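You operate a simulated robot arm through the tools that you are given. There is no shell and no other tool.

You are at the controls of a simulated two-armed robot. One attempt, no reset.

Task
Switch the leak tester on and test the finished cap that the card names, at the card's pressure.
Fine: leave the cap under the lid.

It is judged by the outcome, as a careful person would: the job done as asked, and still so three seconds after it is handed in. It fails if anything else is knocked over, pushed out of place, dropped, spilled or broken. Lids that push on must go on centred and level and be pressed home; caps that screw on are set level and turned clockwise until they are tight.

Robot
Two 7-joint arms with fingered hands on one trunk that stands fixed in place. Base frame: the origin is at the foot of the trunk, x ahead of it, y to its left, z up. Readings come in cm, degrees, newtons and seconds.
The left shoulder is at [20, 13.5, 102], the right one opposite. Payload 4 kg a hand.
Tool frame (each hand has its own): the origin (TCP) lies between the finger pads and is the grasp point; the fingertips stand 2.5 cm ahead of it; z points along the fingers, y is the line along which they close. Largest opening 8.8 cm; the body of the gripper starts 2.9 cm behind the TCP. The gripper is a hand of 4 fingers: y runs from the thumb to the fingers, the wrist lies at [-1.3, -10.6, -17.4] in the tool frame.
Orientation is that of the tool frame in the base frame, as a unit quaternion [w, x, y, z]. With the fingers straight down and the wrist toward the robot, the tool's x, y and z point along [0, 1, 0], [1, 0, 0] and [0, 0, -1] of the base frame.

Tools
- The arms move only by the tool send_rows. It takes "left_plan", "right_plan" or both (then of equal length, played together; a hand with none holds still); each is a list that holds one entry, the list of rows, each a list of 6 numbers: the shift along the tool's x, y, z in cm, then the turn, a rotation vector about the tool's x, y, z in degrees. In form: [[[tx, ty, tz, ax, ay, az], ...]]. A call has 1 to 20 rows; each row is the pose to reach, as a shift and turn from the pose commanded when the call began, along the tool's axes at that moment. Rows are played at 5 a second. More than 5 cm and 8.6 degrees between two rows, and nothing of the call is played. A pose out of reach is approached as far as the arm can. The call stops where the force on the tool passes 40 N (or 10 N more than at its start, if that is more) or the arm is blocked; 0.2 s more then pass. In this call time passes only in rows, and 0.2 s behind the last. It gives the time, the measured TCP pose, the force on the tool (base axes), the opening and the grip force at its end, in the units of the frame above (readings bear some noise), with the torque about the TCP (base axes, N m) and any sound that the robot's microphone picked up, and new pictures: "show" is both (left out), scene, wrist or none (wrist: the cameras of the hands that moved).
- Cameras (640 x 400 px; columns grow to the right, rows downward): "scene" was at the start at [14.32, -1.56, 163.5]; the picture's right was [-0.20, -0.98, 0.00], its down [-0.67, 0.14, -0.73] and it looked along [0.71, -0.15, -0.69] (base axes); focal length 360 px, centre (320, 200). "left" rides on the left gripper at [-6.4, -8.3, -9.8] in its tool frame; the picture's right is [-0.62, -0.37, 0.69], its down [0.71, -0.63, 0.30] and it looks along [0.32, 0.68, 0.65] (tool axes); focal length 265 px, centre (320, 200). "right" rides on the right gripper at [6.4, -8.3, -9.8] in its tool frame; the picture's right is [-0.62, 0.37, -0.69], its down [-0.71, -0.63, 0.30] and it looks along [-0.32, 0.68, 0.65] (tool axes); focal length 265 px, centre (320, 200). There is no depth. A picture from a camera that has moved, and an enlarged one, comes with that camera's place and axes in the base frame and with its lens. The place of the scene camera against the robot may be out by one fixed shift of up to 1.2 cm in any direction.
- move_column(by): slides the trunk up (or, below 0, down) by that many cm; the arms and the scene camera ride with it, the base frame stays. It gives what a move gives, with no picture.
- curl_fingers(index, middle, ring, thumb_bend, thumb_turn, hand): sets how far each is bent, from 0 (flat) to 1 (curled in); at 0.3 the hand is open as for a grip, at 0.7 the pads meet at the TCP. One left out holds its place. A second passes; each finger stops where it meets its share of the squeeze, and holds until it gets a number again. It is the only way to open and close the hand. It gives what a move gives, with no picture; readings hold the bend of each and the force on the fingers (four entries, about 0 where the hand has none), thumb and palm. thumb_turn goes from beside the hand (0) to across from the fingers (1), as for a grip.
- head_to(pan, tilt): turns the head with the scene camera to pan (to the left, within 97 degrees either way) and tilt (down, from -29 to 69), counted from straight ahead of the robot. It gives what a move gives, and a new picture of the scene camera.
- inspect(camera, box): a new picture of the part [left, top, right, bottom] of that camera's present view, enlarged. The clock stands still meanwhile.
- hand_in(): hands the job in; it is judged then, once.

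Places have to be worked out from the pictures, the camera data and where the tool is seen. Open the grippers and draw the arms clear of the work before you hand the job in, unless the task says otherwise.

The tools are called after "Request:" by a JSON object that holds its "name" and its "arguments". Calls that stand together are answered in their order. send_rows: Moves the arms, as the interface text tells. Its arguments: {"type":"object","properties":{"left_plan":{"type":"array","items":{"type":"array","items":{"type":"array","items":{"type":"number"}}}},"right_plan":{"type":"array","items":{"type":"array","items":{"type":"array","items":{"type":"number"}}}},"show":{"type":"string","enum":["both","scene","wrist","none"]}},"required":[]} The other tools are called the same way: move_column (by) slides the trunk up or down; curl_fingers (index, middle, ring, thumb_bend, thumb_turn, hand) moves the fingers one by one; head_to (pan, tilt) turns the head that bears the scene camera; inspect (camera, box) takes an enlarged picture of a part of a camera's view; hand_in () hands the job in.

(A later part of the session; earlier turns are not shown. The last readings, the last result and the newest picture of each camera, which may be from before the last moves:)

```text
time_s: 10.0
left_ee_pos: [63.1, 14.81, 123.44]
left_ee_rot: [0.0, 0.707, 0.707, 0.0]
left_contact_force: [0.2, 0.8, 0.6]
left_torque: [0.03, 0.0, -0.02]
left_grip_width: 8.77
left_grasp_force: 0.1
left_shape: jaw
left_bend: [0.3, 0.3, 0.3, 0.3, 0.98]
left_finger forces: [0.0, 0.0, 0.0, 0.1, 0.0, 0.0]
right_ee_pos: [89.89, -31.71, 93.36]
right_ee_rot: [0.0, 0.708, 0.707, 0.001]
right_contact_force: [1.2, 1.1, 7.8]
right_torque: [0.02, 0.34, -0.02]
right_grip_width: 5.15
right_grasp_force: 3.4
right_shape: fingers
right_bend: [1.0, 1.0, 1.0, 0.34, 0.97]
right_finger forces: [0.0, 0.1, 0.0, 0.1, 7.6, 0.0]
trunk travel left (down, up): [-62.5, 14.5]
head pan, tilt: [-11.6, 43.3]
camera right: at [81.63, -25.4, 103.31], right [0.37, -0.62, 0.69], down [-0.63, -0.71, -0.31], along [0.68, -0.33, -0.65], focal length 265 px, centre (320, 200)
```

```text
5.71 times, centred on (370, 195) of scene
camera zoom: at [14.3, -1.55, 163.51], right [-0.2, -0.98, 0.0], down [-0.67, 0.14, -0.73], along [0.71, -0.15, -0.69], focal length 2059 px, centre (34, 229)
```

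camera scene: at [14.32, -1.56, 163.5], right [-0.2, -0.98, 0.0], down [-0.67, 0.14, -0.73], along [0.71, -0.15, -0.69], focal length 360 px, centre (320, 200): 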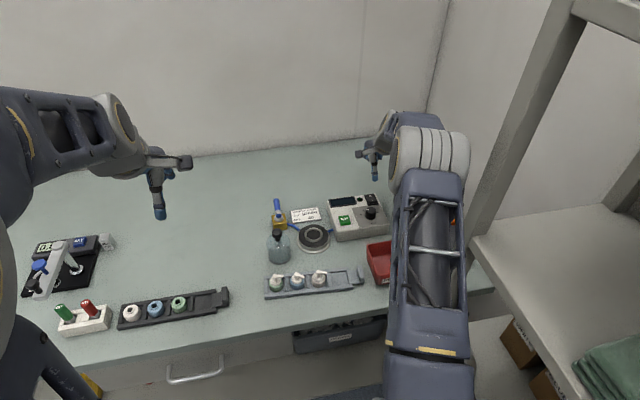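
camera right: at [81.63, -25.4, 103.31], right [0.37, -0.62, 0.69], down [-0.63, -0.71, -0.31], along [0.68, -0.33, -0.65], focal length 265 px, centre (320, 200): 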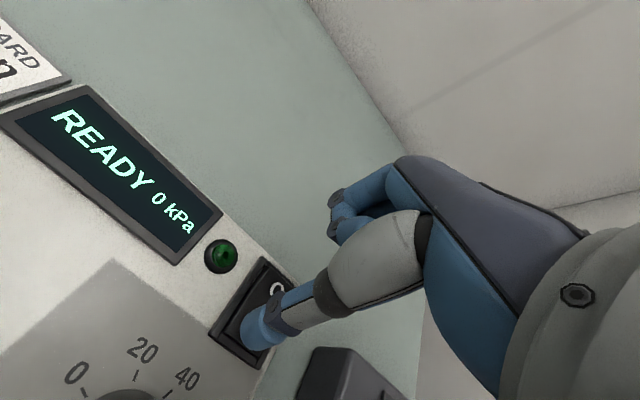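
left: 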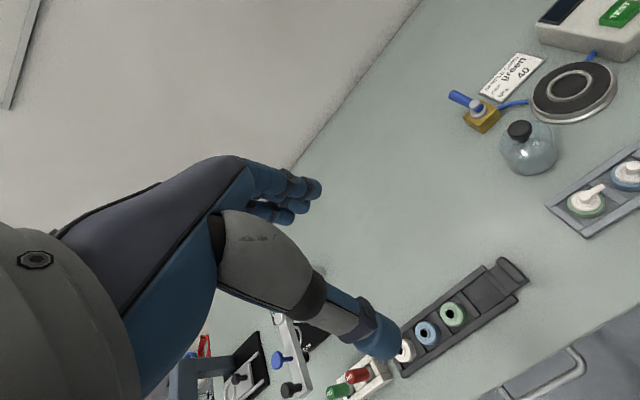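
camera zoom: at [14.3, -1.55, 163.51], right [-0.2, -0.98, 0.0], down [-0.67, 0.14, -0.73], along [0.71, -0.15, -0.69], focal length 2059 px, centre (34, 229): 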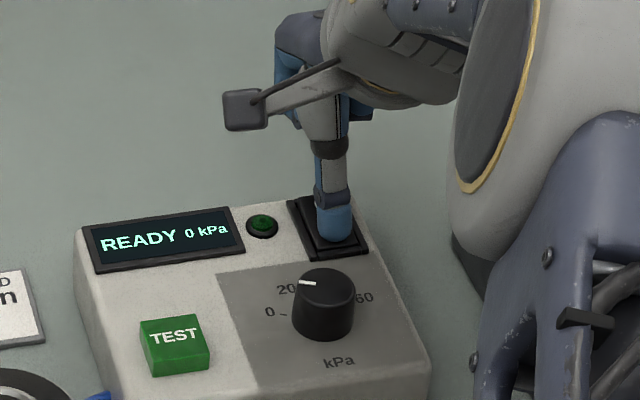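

The display lit up: READY 0 kPa. From the tick geometry the dial centre is (80.1,-29.43), with 0 at −67°, 20 at −22° and 40 at +22°; the mark is at 0, so the dial needs about +90° clockwise. I'll raise the hand and move it over the knob.

Request:
{"name": "send_rows", "arguments": {"right_plan": [[[0, 0, -2, 0, 0, 0], [0, 0, -5, 0, 0, 0], [0, 0, -8, 0, 0, 0], [1.1, -4.8, -8.5, 0, 0, 0], [2.27, -9.5, -8.5, 0, 0, 0], [2.27, -9.7, -8.5, 0, 0, 0]]], "show": "none"}}

Request:
{"name": "curl_fingers", "arguments": {"hand": "right", "middle": 0.42, "thumb_bend": 0.42}}

Request:
{"name": "inspect", "arguments": {"camera": "right", "box": [160, 150, 480, 350]}}

Request:
{"name": "inspect", "arguments": {"camera": "scene", "box": [310, 150, 420, 240]}}

```text
time_s: 11.4
left_ee_pos: [63.15, 14.78, 123.44]
left_ee_rot: [0.0, 0.707, 0.707, 0.0]
left_contact_force: [0.5, 0.9, -0.1]
left_torque: [0.05, 0.01, -0.01]
left_grip_width: 8.76
left_grasp_force: 0.0
left_shape: jaw
left_bend: [0.3, 0.3, 0.3, 0.3, 0.98]
left_finger forces: [0.0, 0.0, 0.0, 0.1, 0.0, 0.0]
right_ee_pos: [80.27, -29.33, 101.78]
right_ee_rot: [0.001, 0.707, 0.707, 0.0]
right_contact_force: [0.6, 0.0, 0.8]
right_torque: [0.03, 0.01, 0.03]
right_grip_width: 5.1
right_grasp_force: 0.0
right_shape: fingers
right_bend: [1.0, 1.0, 1.0, 0.35, 0.97]
right_finger forces: [0.0, 0.1, 0.0, 0.1, 0.1, 0.0]
trunk travel left (down, up): [-62.5, 14.5]
head pan, tilt: [-11.6, 43.3]
```

```text
time_s: 12.4
left_ee_pos: [63.12, 14.87, 123.45]
left_ee_rot: [0.0, 0.707, 0.707, 0.0]
left_contact_force: [0.2, -0.1, -0.7]
left_torque: [0.02, -0.03, -0.04]
left_grip_width: 8.78
left_grasp_force: 0.1
left_shape: jaw
left_bend: [0.3, 0.3, 0.3, 0.3, 0.98]
left_finger forces: [0.0, 0.0, 0.0, 0.0, 0.1, 0.0]
right_ee_pos: [80.23, -29.45, 101.78]
right_ee_rot: [0.001, 0.707, 0.708, 0.0]
right_contact_force: [-0.3, 0.4, 0.2]
right_torque: [-0.04, 0.0, -0.02]
right_grip_width: 4.75
right_grasp_force: 0.1
right_shape: fingers
right_bend: [1.0, 0.42, 1.0, 0.42, 0.97]
right_finger forces: [0.0, 0.0, 0.0, 0.1, 0.0, 0.0]
trunk travel left (down, up): [-62.5, 14.5]
head pan, tilt: [-11.6, 43.3]
```

```text
2.00 times, centred on (320, 250) of right
camera zoom: at [71.97, -23.06, 111.65], right [0.37, -0.62, 0.69], down [-0.63, -0.71, -0.3], along [0.68, -0.32, -0.65], focal length 531 px, centre (320, 100)
```

zoom: 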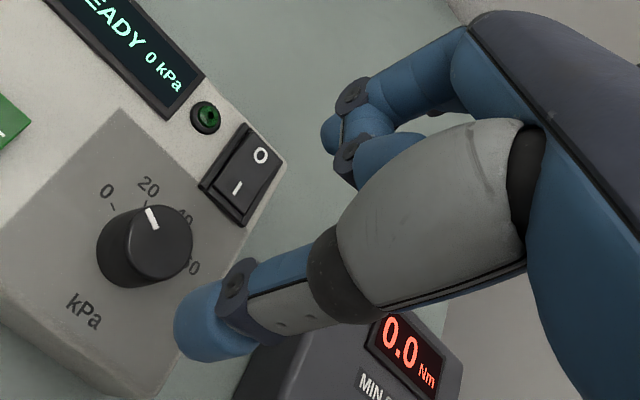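

```text
4.44 times, centred on (365, 195) of scene
camera zoom: at [14.32, -1.57, 163.5], right [-0.2, -0.98, 0.0], down [-0.67, 0.14, -0.73], along [0.71, -0.15, -0.69], focal length 1602 px, centre (120, 222)
```

zoom: 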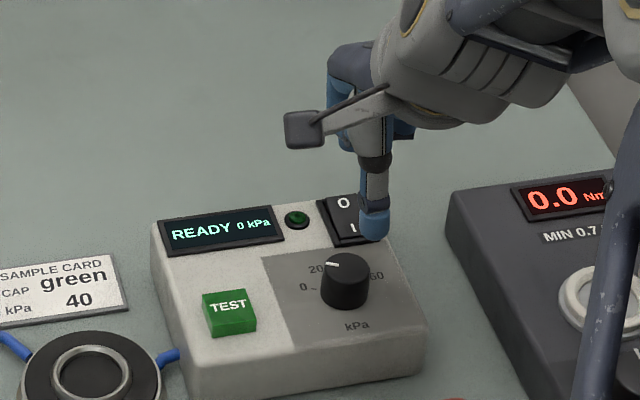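

Alignment over the knob is good, within 0.2 cm. I'll lower so the middle and thumb tips straddle the knob, with tips about 1 cm above the panel.

Request:
{"name": "send_rows", "arguments": {"right_plan": [[[-0.1, -0.15, 2.5, 0, 0, 0], [-0.1, -0.15, 5, 0, 0, 0], [-0.1, -0.15, 6.5, 0, 0, 0], [-0.1, -0.15, 7.2, 0, 0, 0], [-0.1, -0.15, 7.5, 0, 0, 0]]], "show": "none"}}

Request:
{"name": "inspect", "arguments": {"camera": "right", "box": [160, 150, 480, 350]}}

Request:
{"name": "inspect", "arguments": {"camera": "scene", "box": [330, 170, 420, 240]}}

```text
time_s: 13.8
left_ee_pos: [62.7, 15.6, 123.23]
left_ee_rot: [0.004, 0.707, 0.707, -0.002]
left_contact_force: [0.4, -1.2, 0.4]
left_torque: [0.04, 0.01, 0.03]
left_grip_width: 8.75
left_grasp_force: 0.1
left_shape: jaw
left_bend: [0.3, 0.3, 0.3, 0.3, 0.98]
left_finger forces: [0.1, 0.0, 0.0, 0.0, 0.0, 0.1]
right_ee_pos: [80.74, -27.08, 96.04]
right_ee_rot: [0.019, 0.693, 0.72, 0.001]
right_contact_force: [0.1, -1.2, -0.9]
right_torque: [0.08, -0.07, 0.05]
right_grip_width: 4.77
right_grasp_force: 0.1
right_shape: fingers
right_bend: [1.0, 0.42, 1.0, 0.42, 0.98]
right_finger forces: [0.1, 0.0, 0.1, 0.0, 0.0, 0.1]
trunk travel left (down, up): [-62.5, 14.5]
head pan, tilt: [-11.6, 43.3]
stopped in row 5 (right hand): the arm was blocked; the commanded pose is now the measured one
```

```text
2.00 times, centred on (320, 250) of right
camera zoom: at [72.06, -20.88, 105.65], right [0.37, -0.59, 0.72], down [-0.59, -0.74, -0.31], along [0.72, -0.31, -0.62], focal length 531 px, centre (320, 100)
```

zoom: 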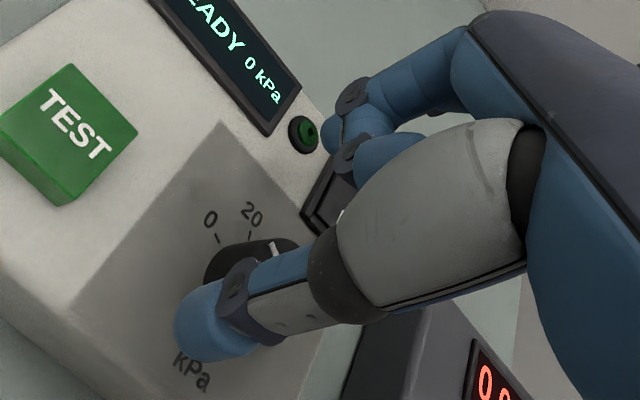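

```text
5.71 times, centred on (375, 205) of scene
camera zoom: at [15.49, 0.89, 163.15], right [-0.17, -0.99, 0.01], down [-0.67, 0.11, -0.73], along [0.72, -0.13, -0.68], focal length 2059 px, centre (6, 171)
```

zoom: 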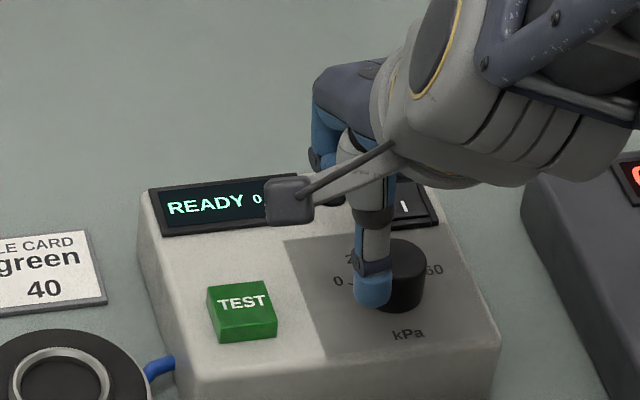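

The arm itself was blocked: the whole trunk leaned, while the force on the hand stayed near zero, so the elbow probably met the shelf or post. I'll raise the hand and look at the arm.

Request:
{"name": "send_rows", "arguments": {"right_plan": [[[0, 0, -2, 0, 0, 0], [0, 0, -5, 0, 0, 0]]], "show": "both"}}

```text
time_s: 14.4
left_ee_pos: [62.0, 13.92, 122.79]
left_ee_rot: [0.003, 0.718, 0.696, -0.007]
left_contact_force: [-0.1, -2.2, -0.8]
left_torque: [0.12, -0.09, 0.03]
left_grip_width: 8.79
left_grasp_force: 0.0
left_shape: jaw
left_bend: [0.3, 0.3, 0.3, 0.3, 0.97]
left_finger forces: [0.1, 0.1, 0.1, 0.0, 0.1, 0.0]
right_ee_pos: [80.32, -24.24, 99.48]
right_ee_rot: [0.015, 0.668, 0.744, 0.001]
right_contact_force: [0.6, 2.8, -0.5]
right_torque: [-0.17, -0.05, -0.03]
right_grip_width: 4.76
right_grasp_force: 0.1
right_shape: fingers
right_bend: [1.0, 0.42, 1.0, 0.42, 0.97]
right_finger forces: [0.0, 0.0, 0.0, 0.0, 0.1, 0.0]
trunk travel left (down, up): [-62.5, 14.5]
head pan, tilt: [-11.6, 43.3]
stopped in row 2 (right hand): the arm was blocked; the commanded pose is now the measured one
camera scene: at [23.65, 3.92, 163.17], right [-0.06, -1.0, 0.01], down [-0.69, 0.03, -0.73], along [0.73, -0.05, -0.69], focal length 360 px, centre (320, 200)
camera right: at [71.21, -18.77, 109.06], right [0.42, -0.56, 0.71], down [-0.54, -0.78, -0.3], along [0.73, -0.26, -0.63], focal length 265 px, centre (320, 200)
```

scene: 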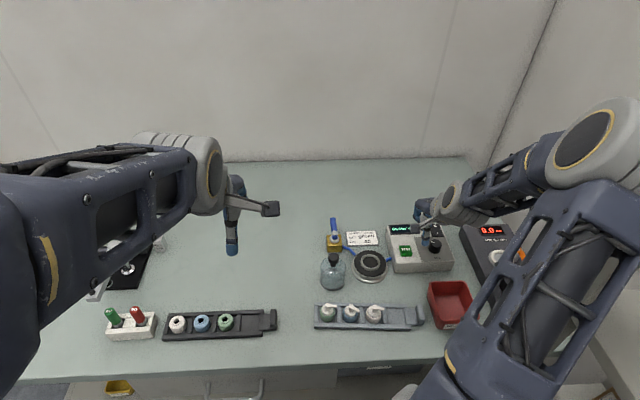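
right: 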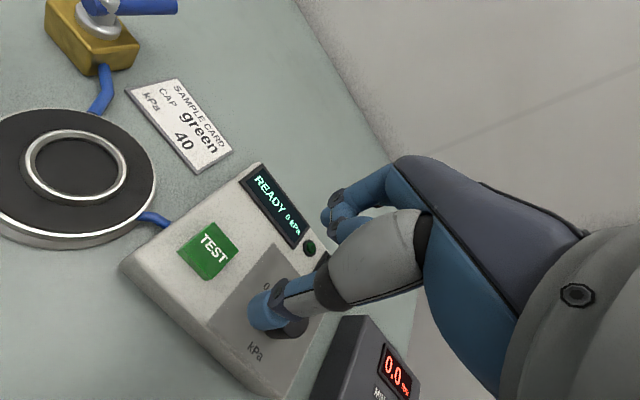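

The trunk and scene camera shifted noticeably, so the right arm must be pushing against something. I'll turn the head right to see what the arm is touching.

Request:
{"name": "head_to", "arguments": {"pan": -50, "tilt": 45}}

```text
time_s: 15.4
left_ee_pos: [61.11, 10.26, 120.87]
left_ee_rot: [-0.022, 0.733, 0.679, -0.03]
left_contact_force: [0.9, -0.1, -0.6]
left_torque: [0.03, -0.01, -0.03]
left_grip_width: 8.76
left_grasp_force: 0.0
left_shape: jaw
left_bend: [0.3, 0.3, 0.3, 0.3, 0.98]
left_finger forces: [0.0, 0.0, 0.0, 0.0, 0.0, 0.0]
right_ee_pos: [79.25, -24.39, 98.81]
right_ee_rot: [0.003, 0.649, 0.761, -0.001]
right_contact_force: [0.4, 0.6, -0.3]
right_torque: [-0.07, -0.03, -0.01]
right_grip_width: 4.77
right_grasp_force: 0.1
right_shape: fingers
right_bend: [1.0, 0.42, 1.0, 0.42, 0.98]
right_finger forces: [0.0, 0.1, 0.0, 0.1, 0.0, 0.0]
trunk travel left (down, up): [-62.5, 14.5]
head pan, tilt: [-50.0, 45.0]
camera scene: at [33.96, -0.53, 163.68], right [-0.64, -0.76, 0.05], down [-0.58, 0.44, -0.68], along [0.5, -0.47, -0.73], focal length 360 px, centre (320, 200)
```

scene: 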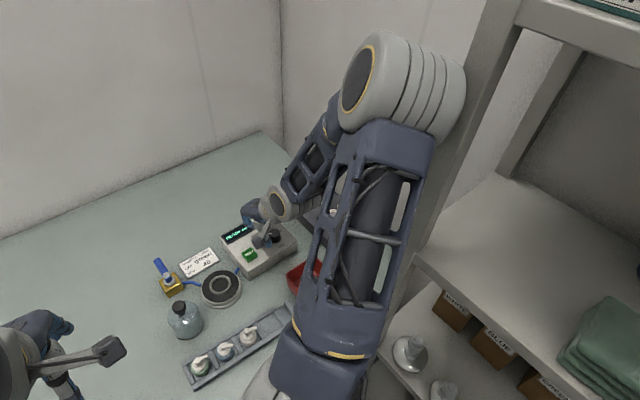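

The trunk is still drifting. I'll zoom on the elbow and post to understand the contact before I move anything; the clock is stopped meanwhile.

Request:
{"name": "inspect", "arguments": {"camera": "scene", "box": [240, 0, 560, 200]}}

Request:
{"name": "inspect", "arguments": {"camera": "scene", "box": [240, 200, 560, 400]}}

Request:
{"name": "inspect", "arguments": {"camera": "right", "box": [0, 0, 640, 400]}}

Request:
{"name": "inspect", "arguments": {"camera": "left", "box": [0, 0, 640, 400]}}

```text
2.00 times, centred on (400, 100) of scene
camera zoom: at [33.96, -0.53, 163.68], right [-0.64, -0.76, 0.05], down [-0.58, 0.44, -0.68], along [0.5, -0.47, -0.73], focal length 721 px, centre (160, 400)
```

zoom: 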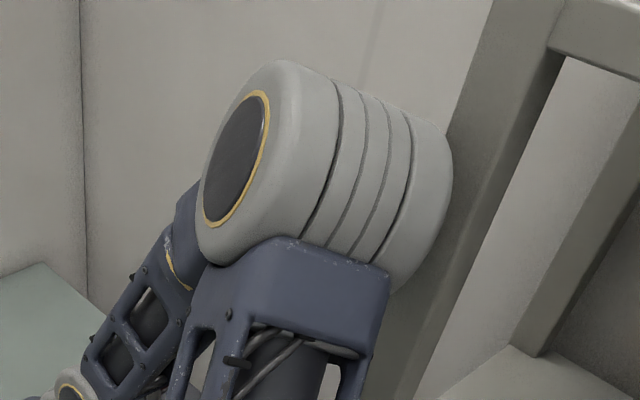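

```text
2.00 times, centred on (400, 300) of scene
camera zoom: at [33.96, -0.53, 163.68], right [-0.64, -0.76, 0.05], down [-0.58, 0.44, -0.68], along [0.5, -0.47, -0.73], focal length 721 px, centre (160, 0)
```

zoom: 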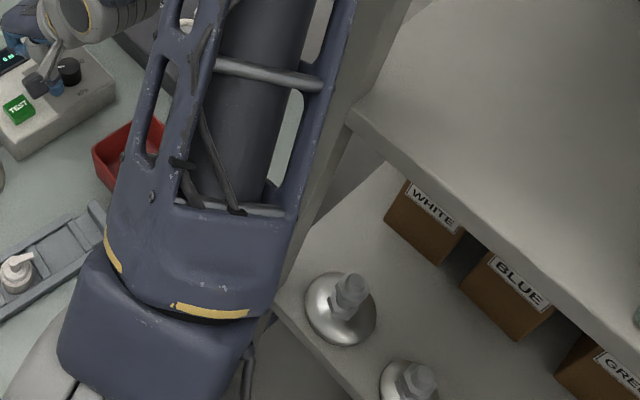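

```text
1.00 times, centred on (320, 200) of right (not enlarged: the box is as wide or as high as the picture)
camera zoom: at [70.16, -19.44, 108.59], right [0.46, -0.55, 0.7], down [-0.51, -0.81, -0.3], along [0.73, -0.21, -0.65], focal length 265 px, centre (320, 200)
```

zoom: 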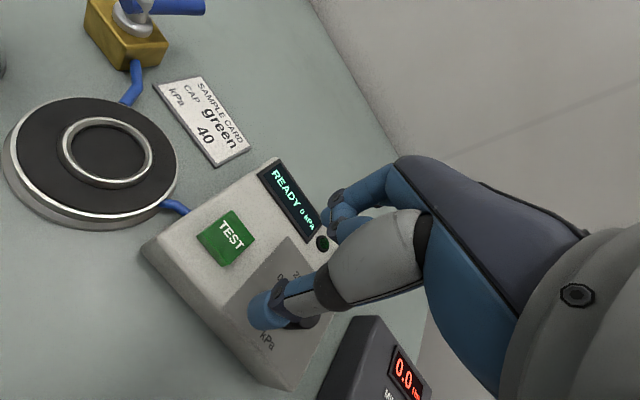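

```text
1.00 times, centred on (320, 200) of left (not enlarged: the box is as wide or as high as the picture)
camera zoom: at [53.04, 4.66, 131.53], right [-0.47, -0.6, -0.65], down [-0.59, 0.76, -0.27], along [0.66, 0.26, -0.71], focal length 265 px, centre (320, 200)
```

zoom: 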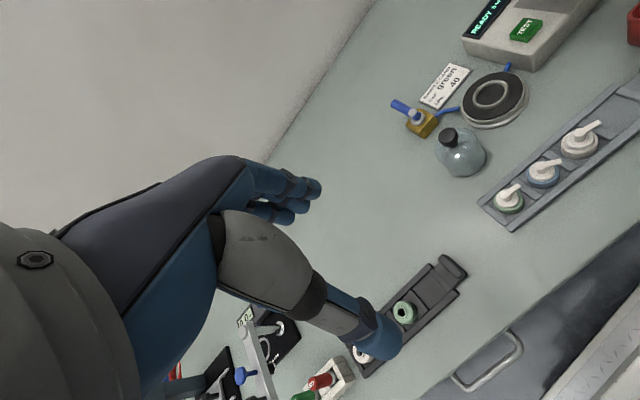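

The elbow is pressing against the left face of the shelf post, which explains the shift. I'll lift the hand and move it forward and left, turning the wrist inward, so the elbow comes off the post.

Request:
{"name": "send_rows", "arguments": {"right_plan": [[[1, 1.5, -3, 0, 0, 4], [2, 3, -6, 0, 0, 8], [3, 4.5, -9, 0, 0, 12]]], "show": "scene"}}

```text
time_s: 15.8
left_ee_pos: [45.27, 5.4, 120.46]
left_ee_rot: [-0.043, 0.767, 0.638, -0.052]
left_contact_force: [2.6, 2.5, 1.0]
left_torque: [-0.17, 0.23, -0.08]
left_grip_width: 8.79
left_grasp_force: 0.1
left_shape: jaw
left_bend: [0.3, 0.3, 0.3, 0.3, 0.98]
left_finger forces: [0.0, 0.0, 0.0, 0.0, 0.0, 0.1]
right_ee_pos: [71.37, -16.63, 102.07]
right_ee_rot: [-0.058, 0.64, 0.762, 0.082]
right_contact_force: [3.3, -10.7, 8.5]
right_torque: [0.55, 0.32, 0.27]
right_grip_width: 4.76
right_grasp_force: 0.0
right_shape: fingers
right_bend: [1.0, 0.42, 1.0, 0.42, 0.97]
right_finger forces: [0.0, 0.0, 0.0, 0.0, 0.1, 0.0]
trunk travel left (down, up): [-62.5, 14.5]
head pan, tilt: [-50.0, 45.0]
stopped in row 1 (left hand): the arm was blocked; the commanded pose is now the measured one
camera scene: at [33.9, 4.1, 163.95], right [-0.62, -0.79, 0.06], down [-0.59, 0.41, -0.69], along [0.52, -0.46, -0.72], focal length 360 px, centre (320, 200)
```

scene: 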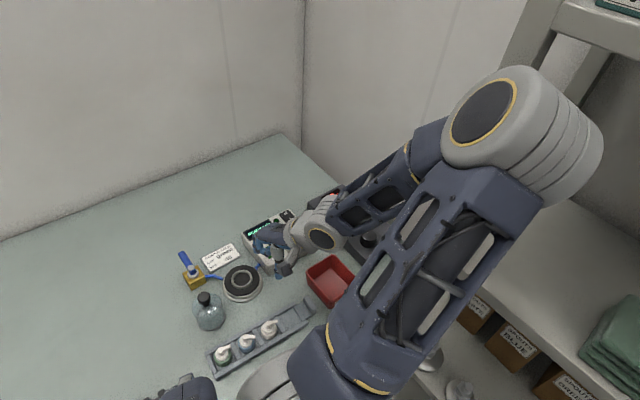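

The hands shifted with the trunk but are well above the bench. I'll let a second pass while turning the head back, and check whether the trunk settles.

Request:
{"name": "head_to", "arguments": {"pan": -25, "tilt": 45}}

```text
time_s: 16.7
left_ee_pos: [47.75, 4.88, 121.1]
left_ee_rot: [-0.023, 0.714, 0.695, -0.077]
left_contact_force: [-1.6, -0.9, 0.6]
left_torque: [0.05, -0.05, -0.01]
left_grip_width: 8.82
left_grasp_force: 0.0
left_shape: jaw
left_bend: [0.3, 0.3, 0.3, 0.3, 0.98]
left_finger forces: [0.1, 0.0, 0.0, 0.0, 0.0, 0.0]
right_ee_pos: [72.0, -38.35, 105.21]
right_ee_rot: [0.119, 0.811, 0.562, 0.106]
right_contact_force: [-0.6, 0.1, 0.5]
right_torque: [-0.04, -0.02, 0.04]
right_grip_width: 4.75
right_grasp_force: 0.0
right_shape: fingers
right_bend: [1.0, 0.42, 1.0, 0.42, 0.98]
right_finger forces: [0.0, 0.1, 0.0, 0.0, 0.0, 0.1]
trunk travel left (down, up): [-62.5, 14.5]
head pan, tilt: [-25.0, 45.0]
camera scene: at [35.22, 7.07, 163.25], right [-0.15, -0.99, 0.0], down [-0.7, 0.1, -0.7], along [0.69, -0.11, -0.71], focal length 360 px, centre (320, 200)
```

scene: 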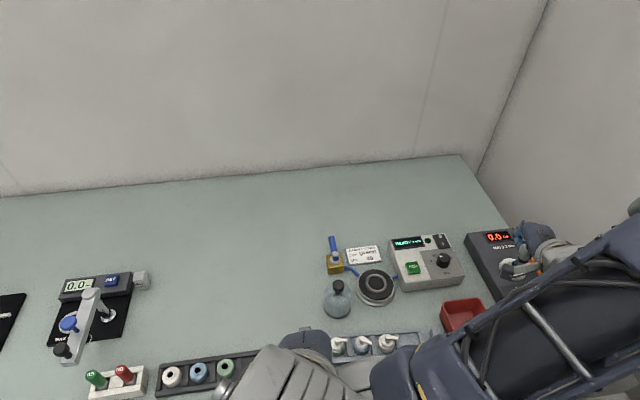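

The trunk now reads upright but shifted and yawed. I'll let another moment pass, looking to the right, to see if everything has come to rest.

Request:
{"name": "head_to", "arguments": {"pan": -60, "tilt": 50}}

```text
time_s: 17.7
left_ee_pos: [47.91, 4.22, 120.21]
left_ee_rot: [-0.053, 0.721, 0.682, -0.11]
left_contact_force: [12.2, 5.5, 9.4]
left_torque: [-0.12, -0.49, 0.33]
left_grip_width: 8.81
left_grasp_force: 0.2
left_shape: jaw
left_bend: [0.24, 0.29, 0.3, 0.3, 0.98]
left_finger forces: [0.0, 0.1, 0.0, 0.0, 0.0, 0.0]
right_ee_pos: [70.23, -40.9, 104.59]
right_ee_rot: [0.134, 0.833, 0.529, 0.092]
right_contact_force: [0.9, 1.9, -0.4]
right_torque: [-0.11, 0.06, -0.08]
right_grip_width: 4.78
right_grasp_force: 0.2
right_shape: fingers
right_bend: [1.0, 0.42, 1.0, 0.42, 0.98]
right_finger forces: [0.0, 0.1, 0.1, 0.1, 0.1, 0.0]
trunk travel left (down, up): [-62.5, 14.5]
head pan, tilt: [-60.0, 50.0]
camera scene: at [35.58, 2.29, 162.42], right [-0.66, -0.75, 0.01], down [-0.58, 0.51, -0.64], along [0.47, -0.43, -0.77], focal length 360 px, centre (320, 200)
```

scene: 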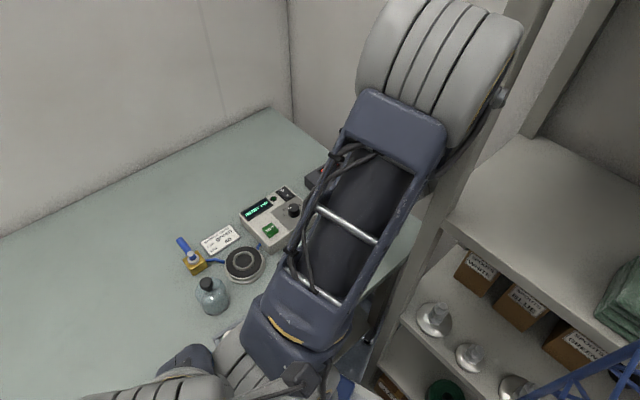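

The left hand is now touching something, probably the right arm, at 12 N. I'll move the left hand left and up, away from it.

Request:
{"name": "send_rows", "arguments": {"left_plan": [[[2, 0, -1, 0, 0, 0], [4, 0, -2, 0, 0, 0], [6, 0, -3, 0, 0, 0], [8, 0, -4, 0, 0, 0]]], "show": "both"}}

```text
time_s: 18.0
left_ee_pos: [45.47, 7.5, 119.31]
left_ee_rot: [-0.133, 0.508, 0.786, -0.327]
left_contact_force: [-3.4, 131.1, 91.5]
left_torque: [4.17, -4.59, 6.53]
left_grip_width: 8.81
left_grasp_force: 0.0
left_shape: jaw
left_bend: [0.08, 0.3, 0.3, 0.3, 0.98]
left_finger forces: [0.1, 0.0, 0.0, 0.0, 0.0, 0.0]
right_ee_pos: [68.41, -45.43, 95.65]
right_ee_rot: [0.062, 0.818, 0.525, 0.225]
right_contact_force: [-10.0, -2.4, 42.3]
right_torque: [1.67, 0.17, 0.22]
right_grip_width: 4.54
right_grasp_force: 22.1
right_shape: fingers
right_bend: [1.0, 0.42, 1.0, 0.52, 0.88]
right_finger forces: [0.0, 0.0, 0.1, 0.0, 44.6, 0.1]
trunk travel left (down, up): [-62.5, 14.5]
head pan, tilt: [-60.0, 50.0]
stopped in row 1 (left hand): the arm was blocked; the commanded pose is now the measured one
camera scene: at [42.26, 6.11, 162.51], right [-0.57, -0.82, 0.01], down [-0.64, 0.44, -0.63], along [0.51, -0.36, -0.78], focal length 360 px, centre (320, 200)
camera left: at [47.8, 3.33, 132.94], right [-0.36, -0.91, -0.21], down [-0.93, 0.35, 0.09], along [-0.01, 0.22, -0.97], focal length 265 px, centre (320, 200)
```

scene: 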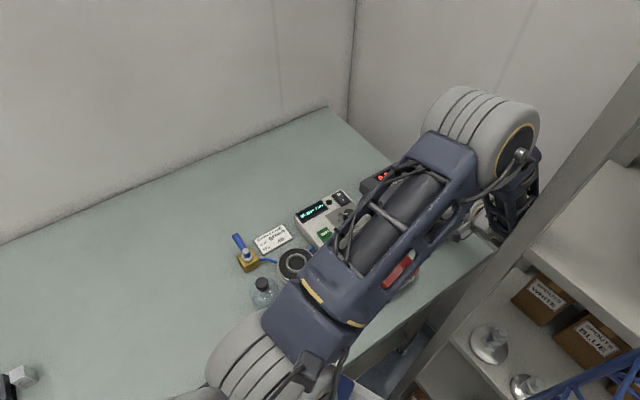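
left: 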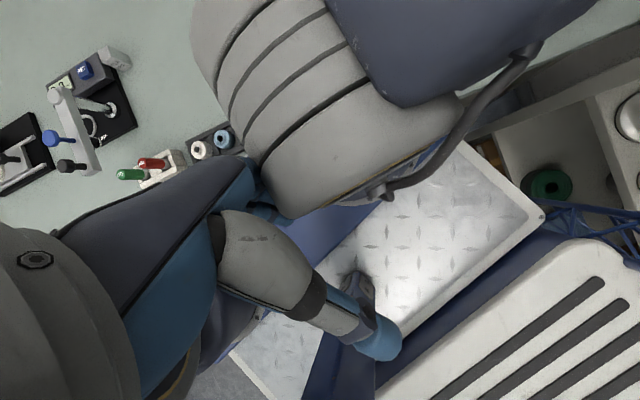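

The trunk has been pushed further and the right thumb is pressing on something at the right of the bench. Raising the column should unload both hands and may straighten the trunk.

Request:
{"name": "move_column", "arguments": {"by": 6}}

Request:
{"name": "inspect", "arguments": {"camera": "scene", "box": [0, 0, 640, 400]}}

Request:
{"name": "inspect", "arguments": {"camera": "left", "box": [0, 0, 640, 400]}}

Request:
{"name": "inspect", "arguments": {"camera": "right", "box": [0, 0, 640, 400]}}

```text
time_s: 18.3
left_ee_pos: [43.73, 0.28, 124.9]
left_ee_rot: [-0.298, 0.124, 0.731, -0.601]
left_contact_force: [1.2, 0.6, -0.6]
left_torque: [-0.04, 0.09, -0.05]
left_grip_width: 8.8
left_grasp_force: 0.2
left_shape: jaw
left_bend: [0.3, 0.3, 0.3, 0.3, 0.98]
left_finger forces: [0.1, 0.1, 0.0, 0.0, 0.1, 0.0]
right_ee_pos: [55.81, -58.67, 82.84]
right_ee_rot: [-0.002, 0.936, 0.224, 0.272]
right_contact_force: [121.8, 94.7, -7.5]
right_torque: [-1.65, -0.16, -13.27]
right_grip_width: 4.74
right_grasp_force: 90.8
right_shape: fingers
right_bend: [1.0, 0.53, 1.0, 0.42, 0.99]
right_finger forces: [0.0, 0.0, 0.0, 0.0, 18.4, 163.8]
trunk travel left (down, up): [-63.0, 14.0]
head pan, tilt: [-60.0, 50.0]
stopped: the arm was blocked; the commanded pose is now the measured one
```

```text
1.00 times, centred on (320, 200) of scene (not enlarged: the box is as wide or as high as the picture)
camera zoom: at [52.19, 6.26, 163.12], right [-0.61, -0.79, 0.06], down [-0.66, 0.46, -0.6], along [0.45, -0.4, -0.8], focal length 360 px, centre (320, 200)
```

zoom: 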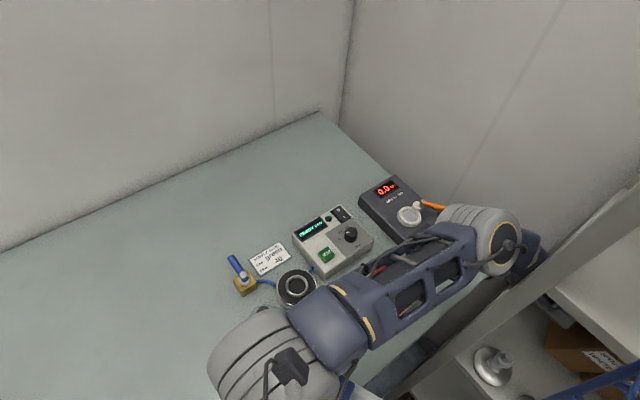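

```text
1.00 times, centred on (320, 200) of left (not enlarged: the box is as wide or as high as the picture)
camera zoom: at [56.01, 2.48, 131.95], right [0.15, -0.98, 0.1], down [-0.63, -0.02, 0.78], along [-0.76, -0.18, -0.62], focal length 265 px, centre (320, 200)
```

zoom: 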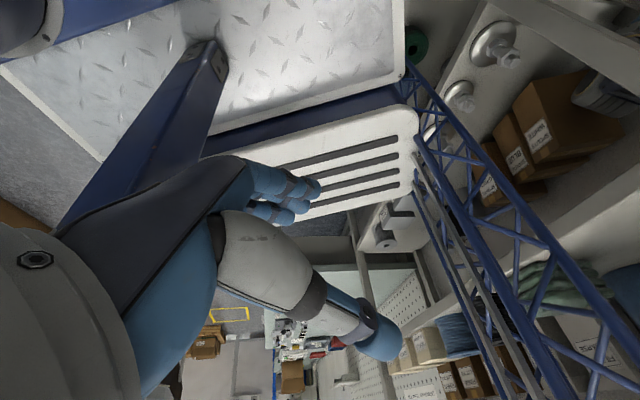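

```text
1.00 times, centred on (320, 200) of right (not enlarged: the box is as wide or as high as the picture)
camera zoom: at [52.15, -49.84, 93.58], right [-0.66, -0.68, 0.32], down [-0.65, 0.31, -0.7], along [0.37, -0.67, -0.64], focal length 265 px, centre (320, 200)
```

zoom: 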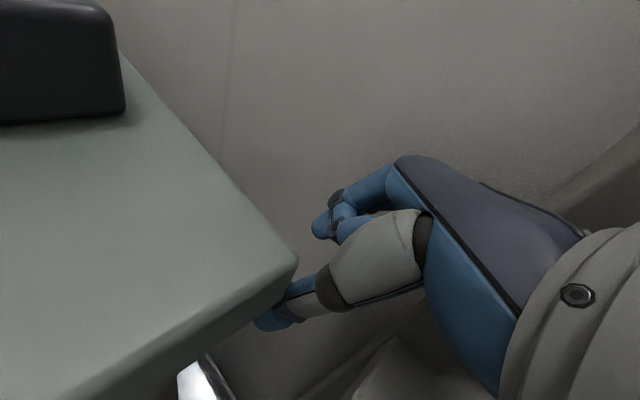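

The right arm has been hooked around the post, with the hand now below bench level beyond the table's right edge, and the trunk dragged forward. I'll lift the right hand straight up in small steps to unhook it.

Request:
{"name": "send_rows", "arguments": {"right_plan": [[[1.5, 0.4, -2.5, 0, 0, 0], [3.0, 0.8, -5.0, 0, 0, 0], [4.5, 1.2, -7.5, 0, 0, 0]]], "show": "both"}}

```text
time_s: 18.7
left_ee_pos: [40.93, -0.13, 120.53]
left_ee_rot: [-0.177, 0.321, 0.791, -0.49]
left_contact_force: [-0.3, 1.4, -0.2]
left_torque: [-0.05, 0.01, 0.0]
left_grip_width: 8.78
left_grasp_force: 0.1
left_shape: jaw
left_bend: [0.3, 0.3, 0.3, 0.3, 0.97]
left_finger forces: [0.0, 0.2, 0.1, 0.0, 0.1, 0.1]
right_ee_pos: [61.87, -57.5, 83.97]
right_ee_rot: [0.02, 0.88, 0.43, 0.199]
right_contact_force: [-0.8, -17.0, 4.4]
right_torque: [0.25, 0.08, 0.46]
right_grip_width: 4.56
right_grasp_force: 8.6
right_shape: fingers
right_bend: [1.0, 0.42, 1.0, 0.45, 1.0]
right_finger forces: [0.0, 0.0, 0.1, 0.1, 17.2, 0.1]
trunk travel left (down, up): [-63.0, 14.0]
head pan, tilt: [-60.0, 50.0]
stopped in row 1 (left hand): the arm was blocked; the commanded pose is now the measured one
camera scene: at [42.42, 2.68, 162.48], right [-0.6, -0.8, 0.0], down [-0.62, 0.47, -0.63], along [0.5, -0.38, -0.78], focal length 360 px, centre (320, 200)
camera right: at [55.61, -48.8, 93.65], right [-0.32, -0.8, 0.51], down [-0.75, -0.11, -0.65], along [0.57, -0.59, -0.57], focal length 265 px, centre (320, 200)
```

scene: 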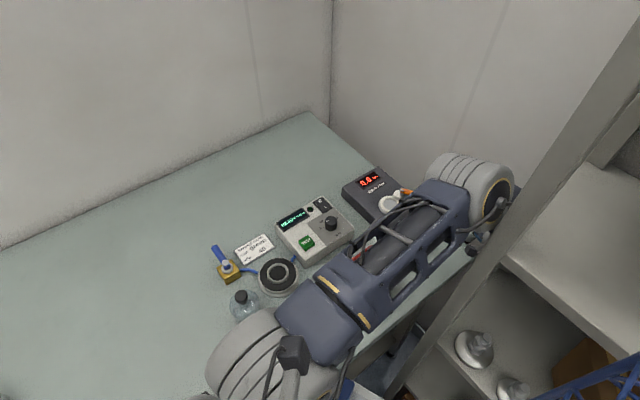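
right: 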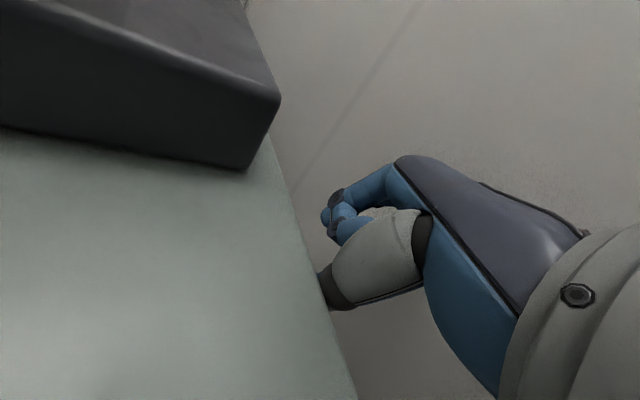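

That relieved the forces and the trunk sprang back about 10 cm. I'll keep lifting the right hand straight up so it clears the table edge.

Request:
{"name": "send_rows", "arguments": {"right_plan": [[[0.9, 0.4, -2.3, 0, 0, 0], [1.75, 0.85, -4.6, 0, 0, 0], [2.6, 1.3, -6.9, 0, 0, 0], [3.5, 1.7, -9.2, 0, 0, 0]]], "show": "both"}}

```text
time_s: 19.1
left_ee_pos: [41.24, 0.53, 120.68]
left_ee_rot: [-0.174, 0.357, 0.788, -0.471]
left_contact_force: [-0.8, 0.9, -0.3]
left_torque: [-0.03, -0.01, 0.0]
left_grip_width: 8.78
left_grasp_force: 0.1
left_shape: jaw
left_bend: [0.3, 0.3, 0.3, 0.3, 0.97]
left_finger forces: [0.0, 0.1, 0.0, 0.1, 0.0, 0.0]
right_ee_pos: [62.21, -56.6, 85.0]
right_ee_rot: [0.02, 0.886, 0.418, 0.198]
right_contact_force: [-14.7, -50.3, 10.7]
right_torque: [0.62, 0.15, 1.84]
right_grip_width: 4.53
right_grasp_force: 26.0
right_shape: fingers
right_bend: [1.0, 0.42, 1.0, 0.44, 1.0]
right_finger forces: [0.0, 0.0, 0.0, 0.1, 51.7, 0.1]
trunk travel left (down, up): [-63.0, 14.0]
head pan, tilt: [-60.0, 50.0]
stopped in row 1 (right hand): the force on the tool passed its limit at 49 N (the readings are from after the stop); the commanded pose is now the measured one
camera scene: at [41.61, 2.61, 162.48], right [-0.61, -0.79, 0.0], down [-0.62, 0.47, -0.63], along [0.5, -0.39, -0.78], focal length 360 px, centre (320, 200)
camera right: at [56.25, -47.68, 94.62], right [-0.34, -0.79, 0.5], down [-0.76, -0.08, -0.65], along [0.56, -0.6, -0.57], focal length 265 px, centre (320, 200)
```

scene: 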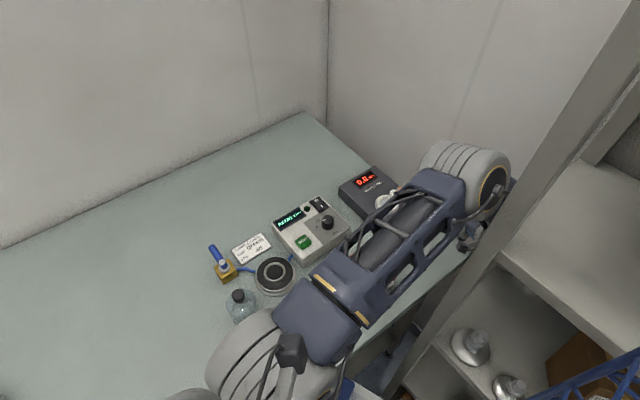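
right: 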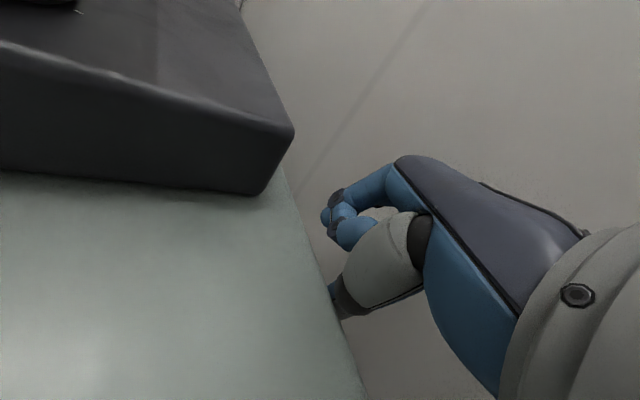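

The system is calmer; the thumb is pressing on the table's side edge. I'll move the hand right, off the edge, then up.

Request:
{"name": "send_rows", "arguments": {"right_plan": [[[-1.5, 1.3, -0.33, 0, 0, 0], [-1.52, 2.28, -2.34, 0, 0, 0], [-0.46, 2.78, -5.1, 0, 0, 0], [0.59, 3.28, -7.9, 0, 0, 0], [1.64, 3.78, -10.6, 0, 0, 0]]], "show": "both"}}

```text
time_s: 20.5
left_ee_pos: [41.16, 0.77, 121.01]
left_ee_rot: [-0.179, 0.351, 0.788, -0.474]
left_contact_force: [-28.7, 3.7, 17.3]
left_torque: [0.54, -0.9, 1.04]
left_grip_width: 8.75
left_grasp_force: 0.1
left_shape: jaw
left_bend: [0.31, 0.3, 0.3, 0.3, 0.97]
left_finger forces: [0.0, 0.1, 0.0, 0.0, 0.2, 0.1]
right_ee_pos: [64.5, -56.19, 91.68]
right_ee_rot: [-0.023, 0.875, 0.427, 0.227]
right_contact_force: [0.4, -0.3, 0.4]
right_torque: [-0.02, -0.02, -0.02]
right_grip_width: 4.76
right_grasp_force: 0.1
right_shape: fingers
right_bend: [1.0, 0.42, 1.0, 0.42, 0.98]
right_finger forces: [0.1, 0.0, 0.0, 0.0, 0.0, 0.0]
trunk travel left (down, up): [-63.0, 14.0]
head pan, tilt: [-60.0, 50.0]
stopped in row 5 (right hand): the arm was blocked; the commanded pose is now the measured one
camera scene: at [41.39, 3.12, 162.81], right [-0.61, -0.8, 0.0], down [-0.62, 0.47, -0.63], along [0.5, -0.39, -0.77], focal length 360 px, centre (320, 200)
camera right: at [58.01, -48.62, 102.04], right [-0.31, -0.85, 0.42], down [-0.74, -0.06, -0.67], along [0.59, -0.52, -0.62], focal length 265 px, centre (320, 200)
```

scene: 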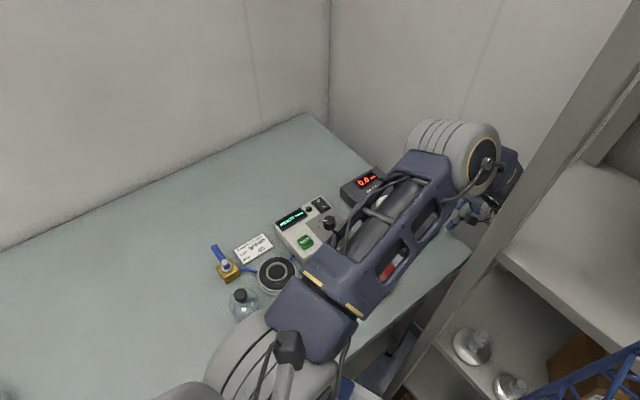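
right: 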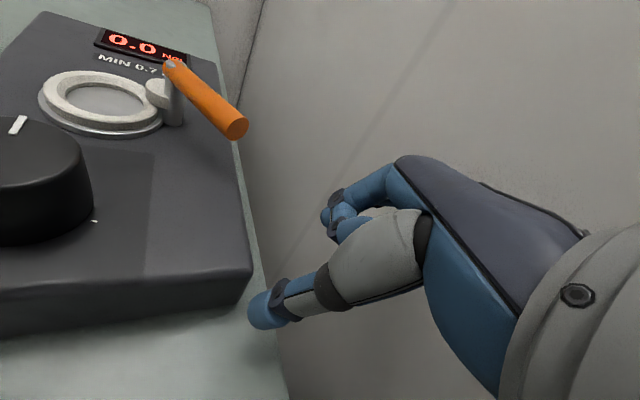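

The right hand is free now, at (64.5,-56,91.7), and the torque tester is undisturbed. Next I'll go up and then forward, so the forearm comes off the post.

Request:
{"name": "send_rows", "arguments": {"right_plan": [[[1.2, 0.6, -2.7, 0, 0, 0], [2.4, 1.2, -5.4, 0, 0, 0], [3.6, 1.75, -8.1, 0, 0, 0], [4.8, 2.3, -10.8, 0, 0, 0]]], "show": "both"}}

```text
time_s: 20.8
left_ee_pos: [40.93, 1.19, 121.13]
left_ee_rot: [-0.185, 0.345, 0.788, -0.476]
left_contact_force: [-64.0, 14.7, 24.5]
left_torque: [0.73, -1.17, 2.64]
left_grip_width: 8.71
left_grasp_force: 0.1
left_shape: jaw
left_bend: [0.32, 0.3, 0.3, 0.3, 0.97]
left_finger forces: [0.0, 0.1, 0.1, 0.1, 0.1, 0.0]
right_ee_pos: [65.22, -55.67, 93.07]
right_ee_rot: [-0.029, 0.874, 0.427, 0.232]
right_contact_force: [0.4, 0.5, 1.3]
right_torque: [0.02, 0.0, -0.04]
right_grip_width: 4.75
right_grasp_force: 0.1
right_shape: fingers
right_bend: [1.0, 0.42, 1.0, 0.42, 0.98]
right_finger forces: [0.0, 0.1, 0.0, 0.0, 0.1, 0.0]
trunk travel left (down, up): [-63.0, 14.0]
head pan, tilt: [-60.0, 50.0]
stopped in row 1 (left hand): the force on the tool passed its limit at 44 N (the readings are from after the stop); the commanded pose is now the measured one
camera scene: at [41.07, 3.47, 163.0], right [-0.61, -0.8, 0.0], down [-0.61, 0.47, -0.64], along [0.51, -0.39, -0.77], focal length 360 px, centre (320, 200)
camera right: at [58.59, -48.23, 103.33], right [-0.31, -0.86, 0.4], down [-0.74, -0.05, -0.67], along [0.6, -0.51, -0.62], focal length 265 px, centre (320, 200)
```

scene: 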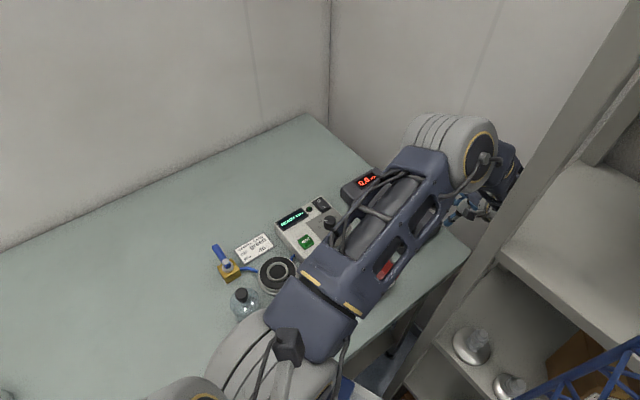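
right: 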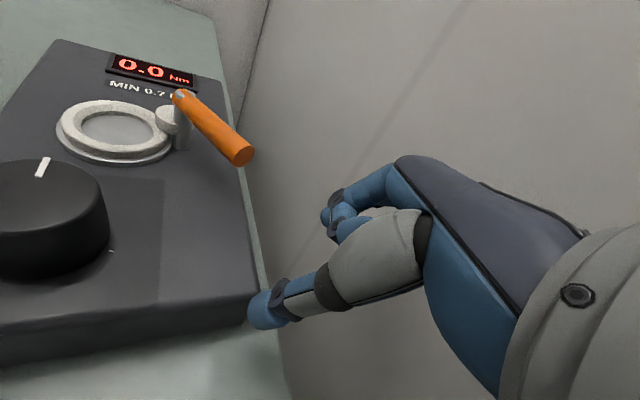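

The left hand is being squeezed by the right shoulder. I'll look through its camera to find a free direction for it.

Request:
{"name": "inspect", "arguments": {"camera": "left", "box": [0, 0, 640, 400]}}

Request:
{"name": "inspect", "arguments": {"camera": "scene", "box": [100, 200, 420, 400]}}

```text
1.00 times, centred on (320, 200) of left (not enlarged: the box is as wide or as high as the picture)
camera zoom: at [48.36, 0.09, 133.41], right [-0.13, -0.99, 0.01], down [-0.92, 0.13, 0.38], along [-0.38, 0.04, -0.92], focal length 265 px, centre (320, 200)
```

zoom: 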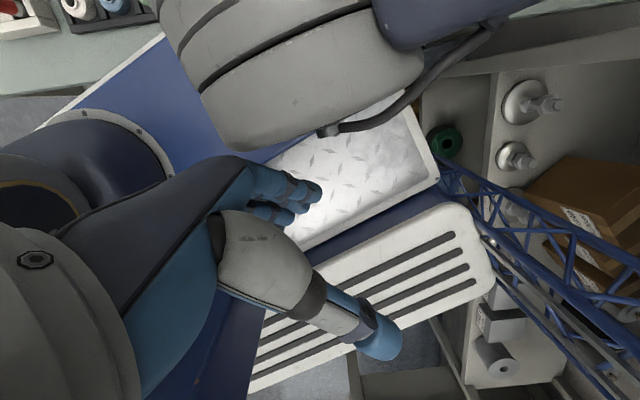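

```text
2.00 times, centred on (260, 300) of scene
camera zoom: at [41.07, 3.47, 163.0], right [-0.61, -0.8, 0.0], down [-0.61, 0.47, -0.64], along [0.51, -0.39, -0.77], focal length 721 px, centre (440, 0)
```

zoom: 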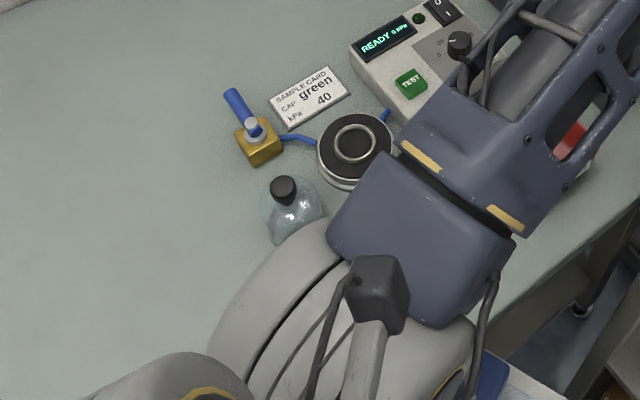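

The left hand's wrist is up and forward with the fingers pointing back beside the right shoulder. I'll draw the left hand up and left, out from behind the shoulder.

Request:
{"name": "send_rows", "arguments": {"left_plan": [[[0.8, -0.8, -1.4, 0, 0, 0], [1.6, -1.6, -2.8, 0, 0, 0], [2.6, -2.7, -4.6, 0, 0, 0], [3.6, -3.8, -6.4, 0, 0, 0]]], "show": "both"}}

```text
time_s: 22.0
left_ee_pos: [43.23, 6.3, 126.79]
left_ee_rot: [-0.189, 0.289, 0.799, -0.492]
left_contact_force: [0.0, -0.9, 0.3]
left_torque: [0.02, -0.02, -0.01]
left_grip_width: 8.78
left_grasp_force: 0.1
left_shape: jaw
left_bend: [0.3, 0.3, 0.3, 0.3, 0.97]
left_finger forces: [0.0, 0.0, 0.1, 0.0, 0.1, 0.0]
right_ee_pos: [65.27, -56.11, 93.04]
right_ee_rot: [-0.027, 0.872, 0.43, 0.233]
right_contact_force: [-0.6, 0.5, 0.4]
right_torque: [-0.02, -0.01, -0.02]
right_grip_width: 4.74
right_grasp_force: 0.0
right_shape: fingers
right_bend: [1.0, 0.42, 1.0, 0.42, 0.98]
right_finger forces: [0.0, 0.0, 0.1, 0.1, 0.0, 0.1]
trunk travel left (down, up): [-63.0, 14.0]
head pan, tilt: [-60.0, 50.0]
stopped in row 4 (left hand): the arm was blocked; the commanded pose is now the measured one
camera scene: at [40.86, 3.1, 162.82], right [-0.6, -0.8, 0.0], down [-0.61, 0.47, -0.64], along [0.51, -0.38, -0.77], focal length 360 px, centre (320, 200)
camera left: at [51.6, 5.96, 138.72], right [-0.04, -1.0, 0.01], down [-0.9, 0.04, 0.44], along [-0.44, 0.01, -0.9], focal length 265 px, centre (320, 200)
```

scene: 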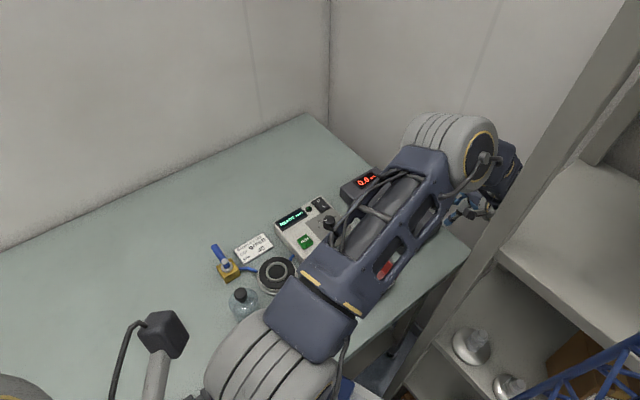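
left: 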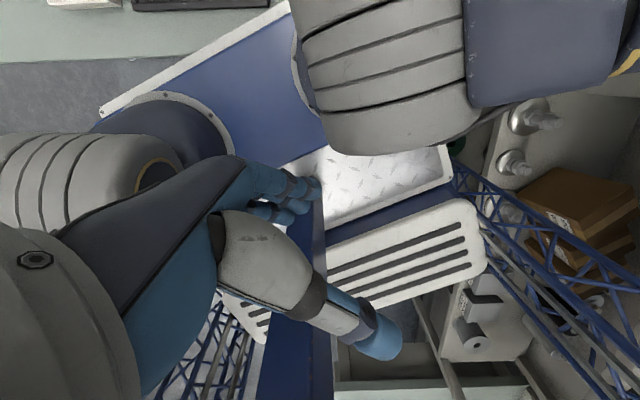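

Both hands read zero force now. I'll raise the right hand 9 cm and then bring it forward, so the forearm clears the front of the post.

Request:
{"name": "send_rows", "arguments": {"right_plan": [[[1.0, 0.35, -2.0, 0, 0, 0], [2.0, 0.7, -4.0, 0, 0, 0], [3.0, 1.05, -6.0, 0, 0, 0], [3.9, 1.35, -8, 0, 0, 0], [4.9, 2.9, -7.3, 0, 0, 0], [6.0, 4.4, -6.5, 0, 0, 0]]], "show": "both"}}

```text
time_s: 23.4
left_ee_pos: [43.37, 6.25, 127.06]
left_ee_rot: [-0.184, 0.293, 0.8, -0.49]
left_contact_force: [-0.4, -0.4, -1.0]
left_torque: [0.01, 0.0, -0.01]
left_grip_width: 8.78
left_grasp_force: 0.1
left_shape: jaw
left_bend: [0.3, 0.3, 0.3, 0.3, 0.97]
left_finger forces: [0.1, 0.1, 0.0, 0.0, 0.0, 0.0]
right_ee_pos: [68.95, -56.15, 102.34]
right_ee_rot: [-0.024, 0.874, 0.429, 0.228]
right_contact_force: [-1.0, -0.2, -0.2]
right_torque: [0.02, 0.02, 0.04]
right_grip_width: 4.74
right_grasp_force: 0.0
right_shape: fingers
right_bend: [1.0, 0.42, 1.0, 0.42, 0.98]
right_finger forces: [0.1, 0.1, 0.0, 0.1, 0.0, 0.0]
trunk travel left (down, up): [-63.0, 14.0]
head pan, tilt: [-60.0, 50.0]
camera scene: at [41.06, 3.21, 162.92], right [-0.61, -0.8, 0.0], down [-0.61, 0.47, -0.64], along [0.5, -0.39, -0.77], focal length 360 px, centre (320, 200)
camera right: at [62.36, -48.6, 112.58], right [-0.31, -0.85, 0.42], down [-0.74, -0.06, -0.67], along [0.6, -0.52, -0.61], focal length 265 px, centre (320, 200)
```

scene: 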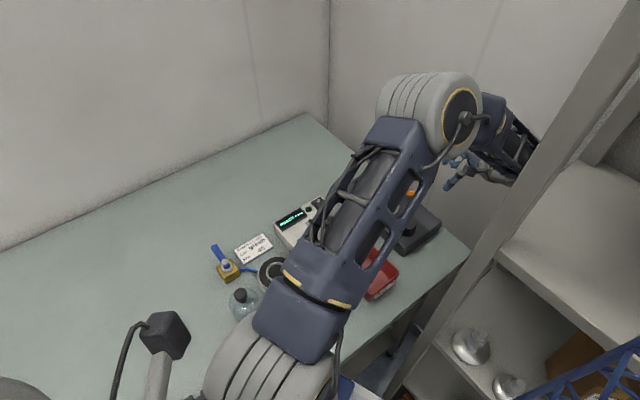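
right: 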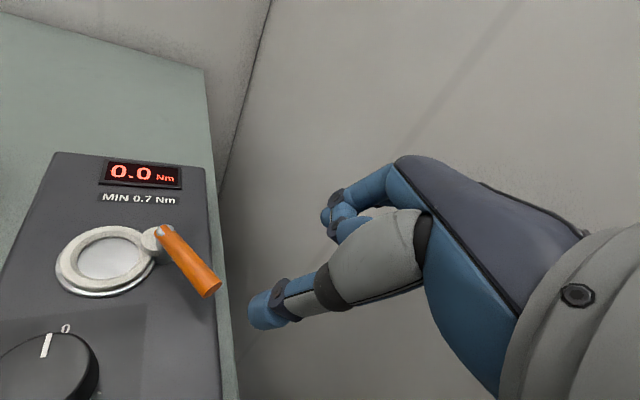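

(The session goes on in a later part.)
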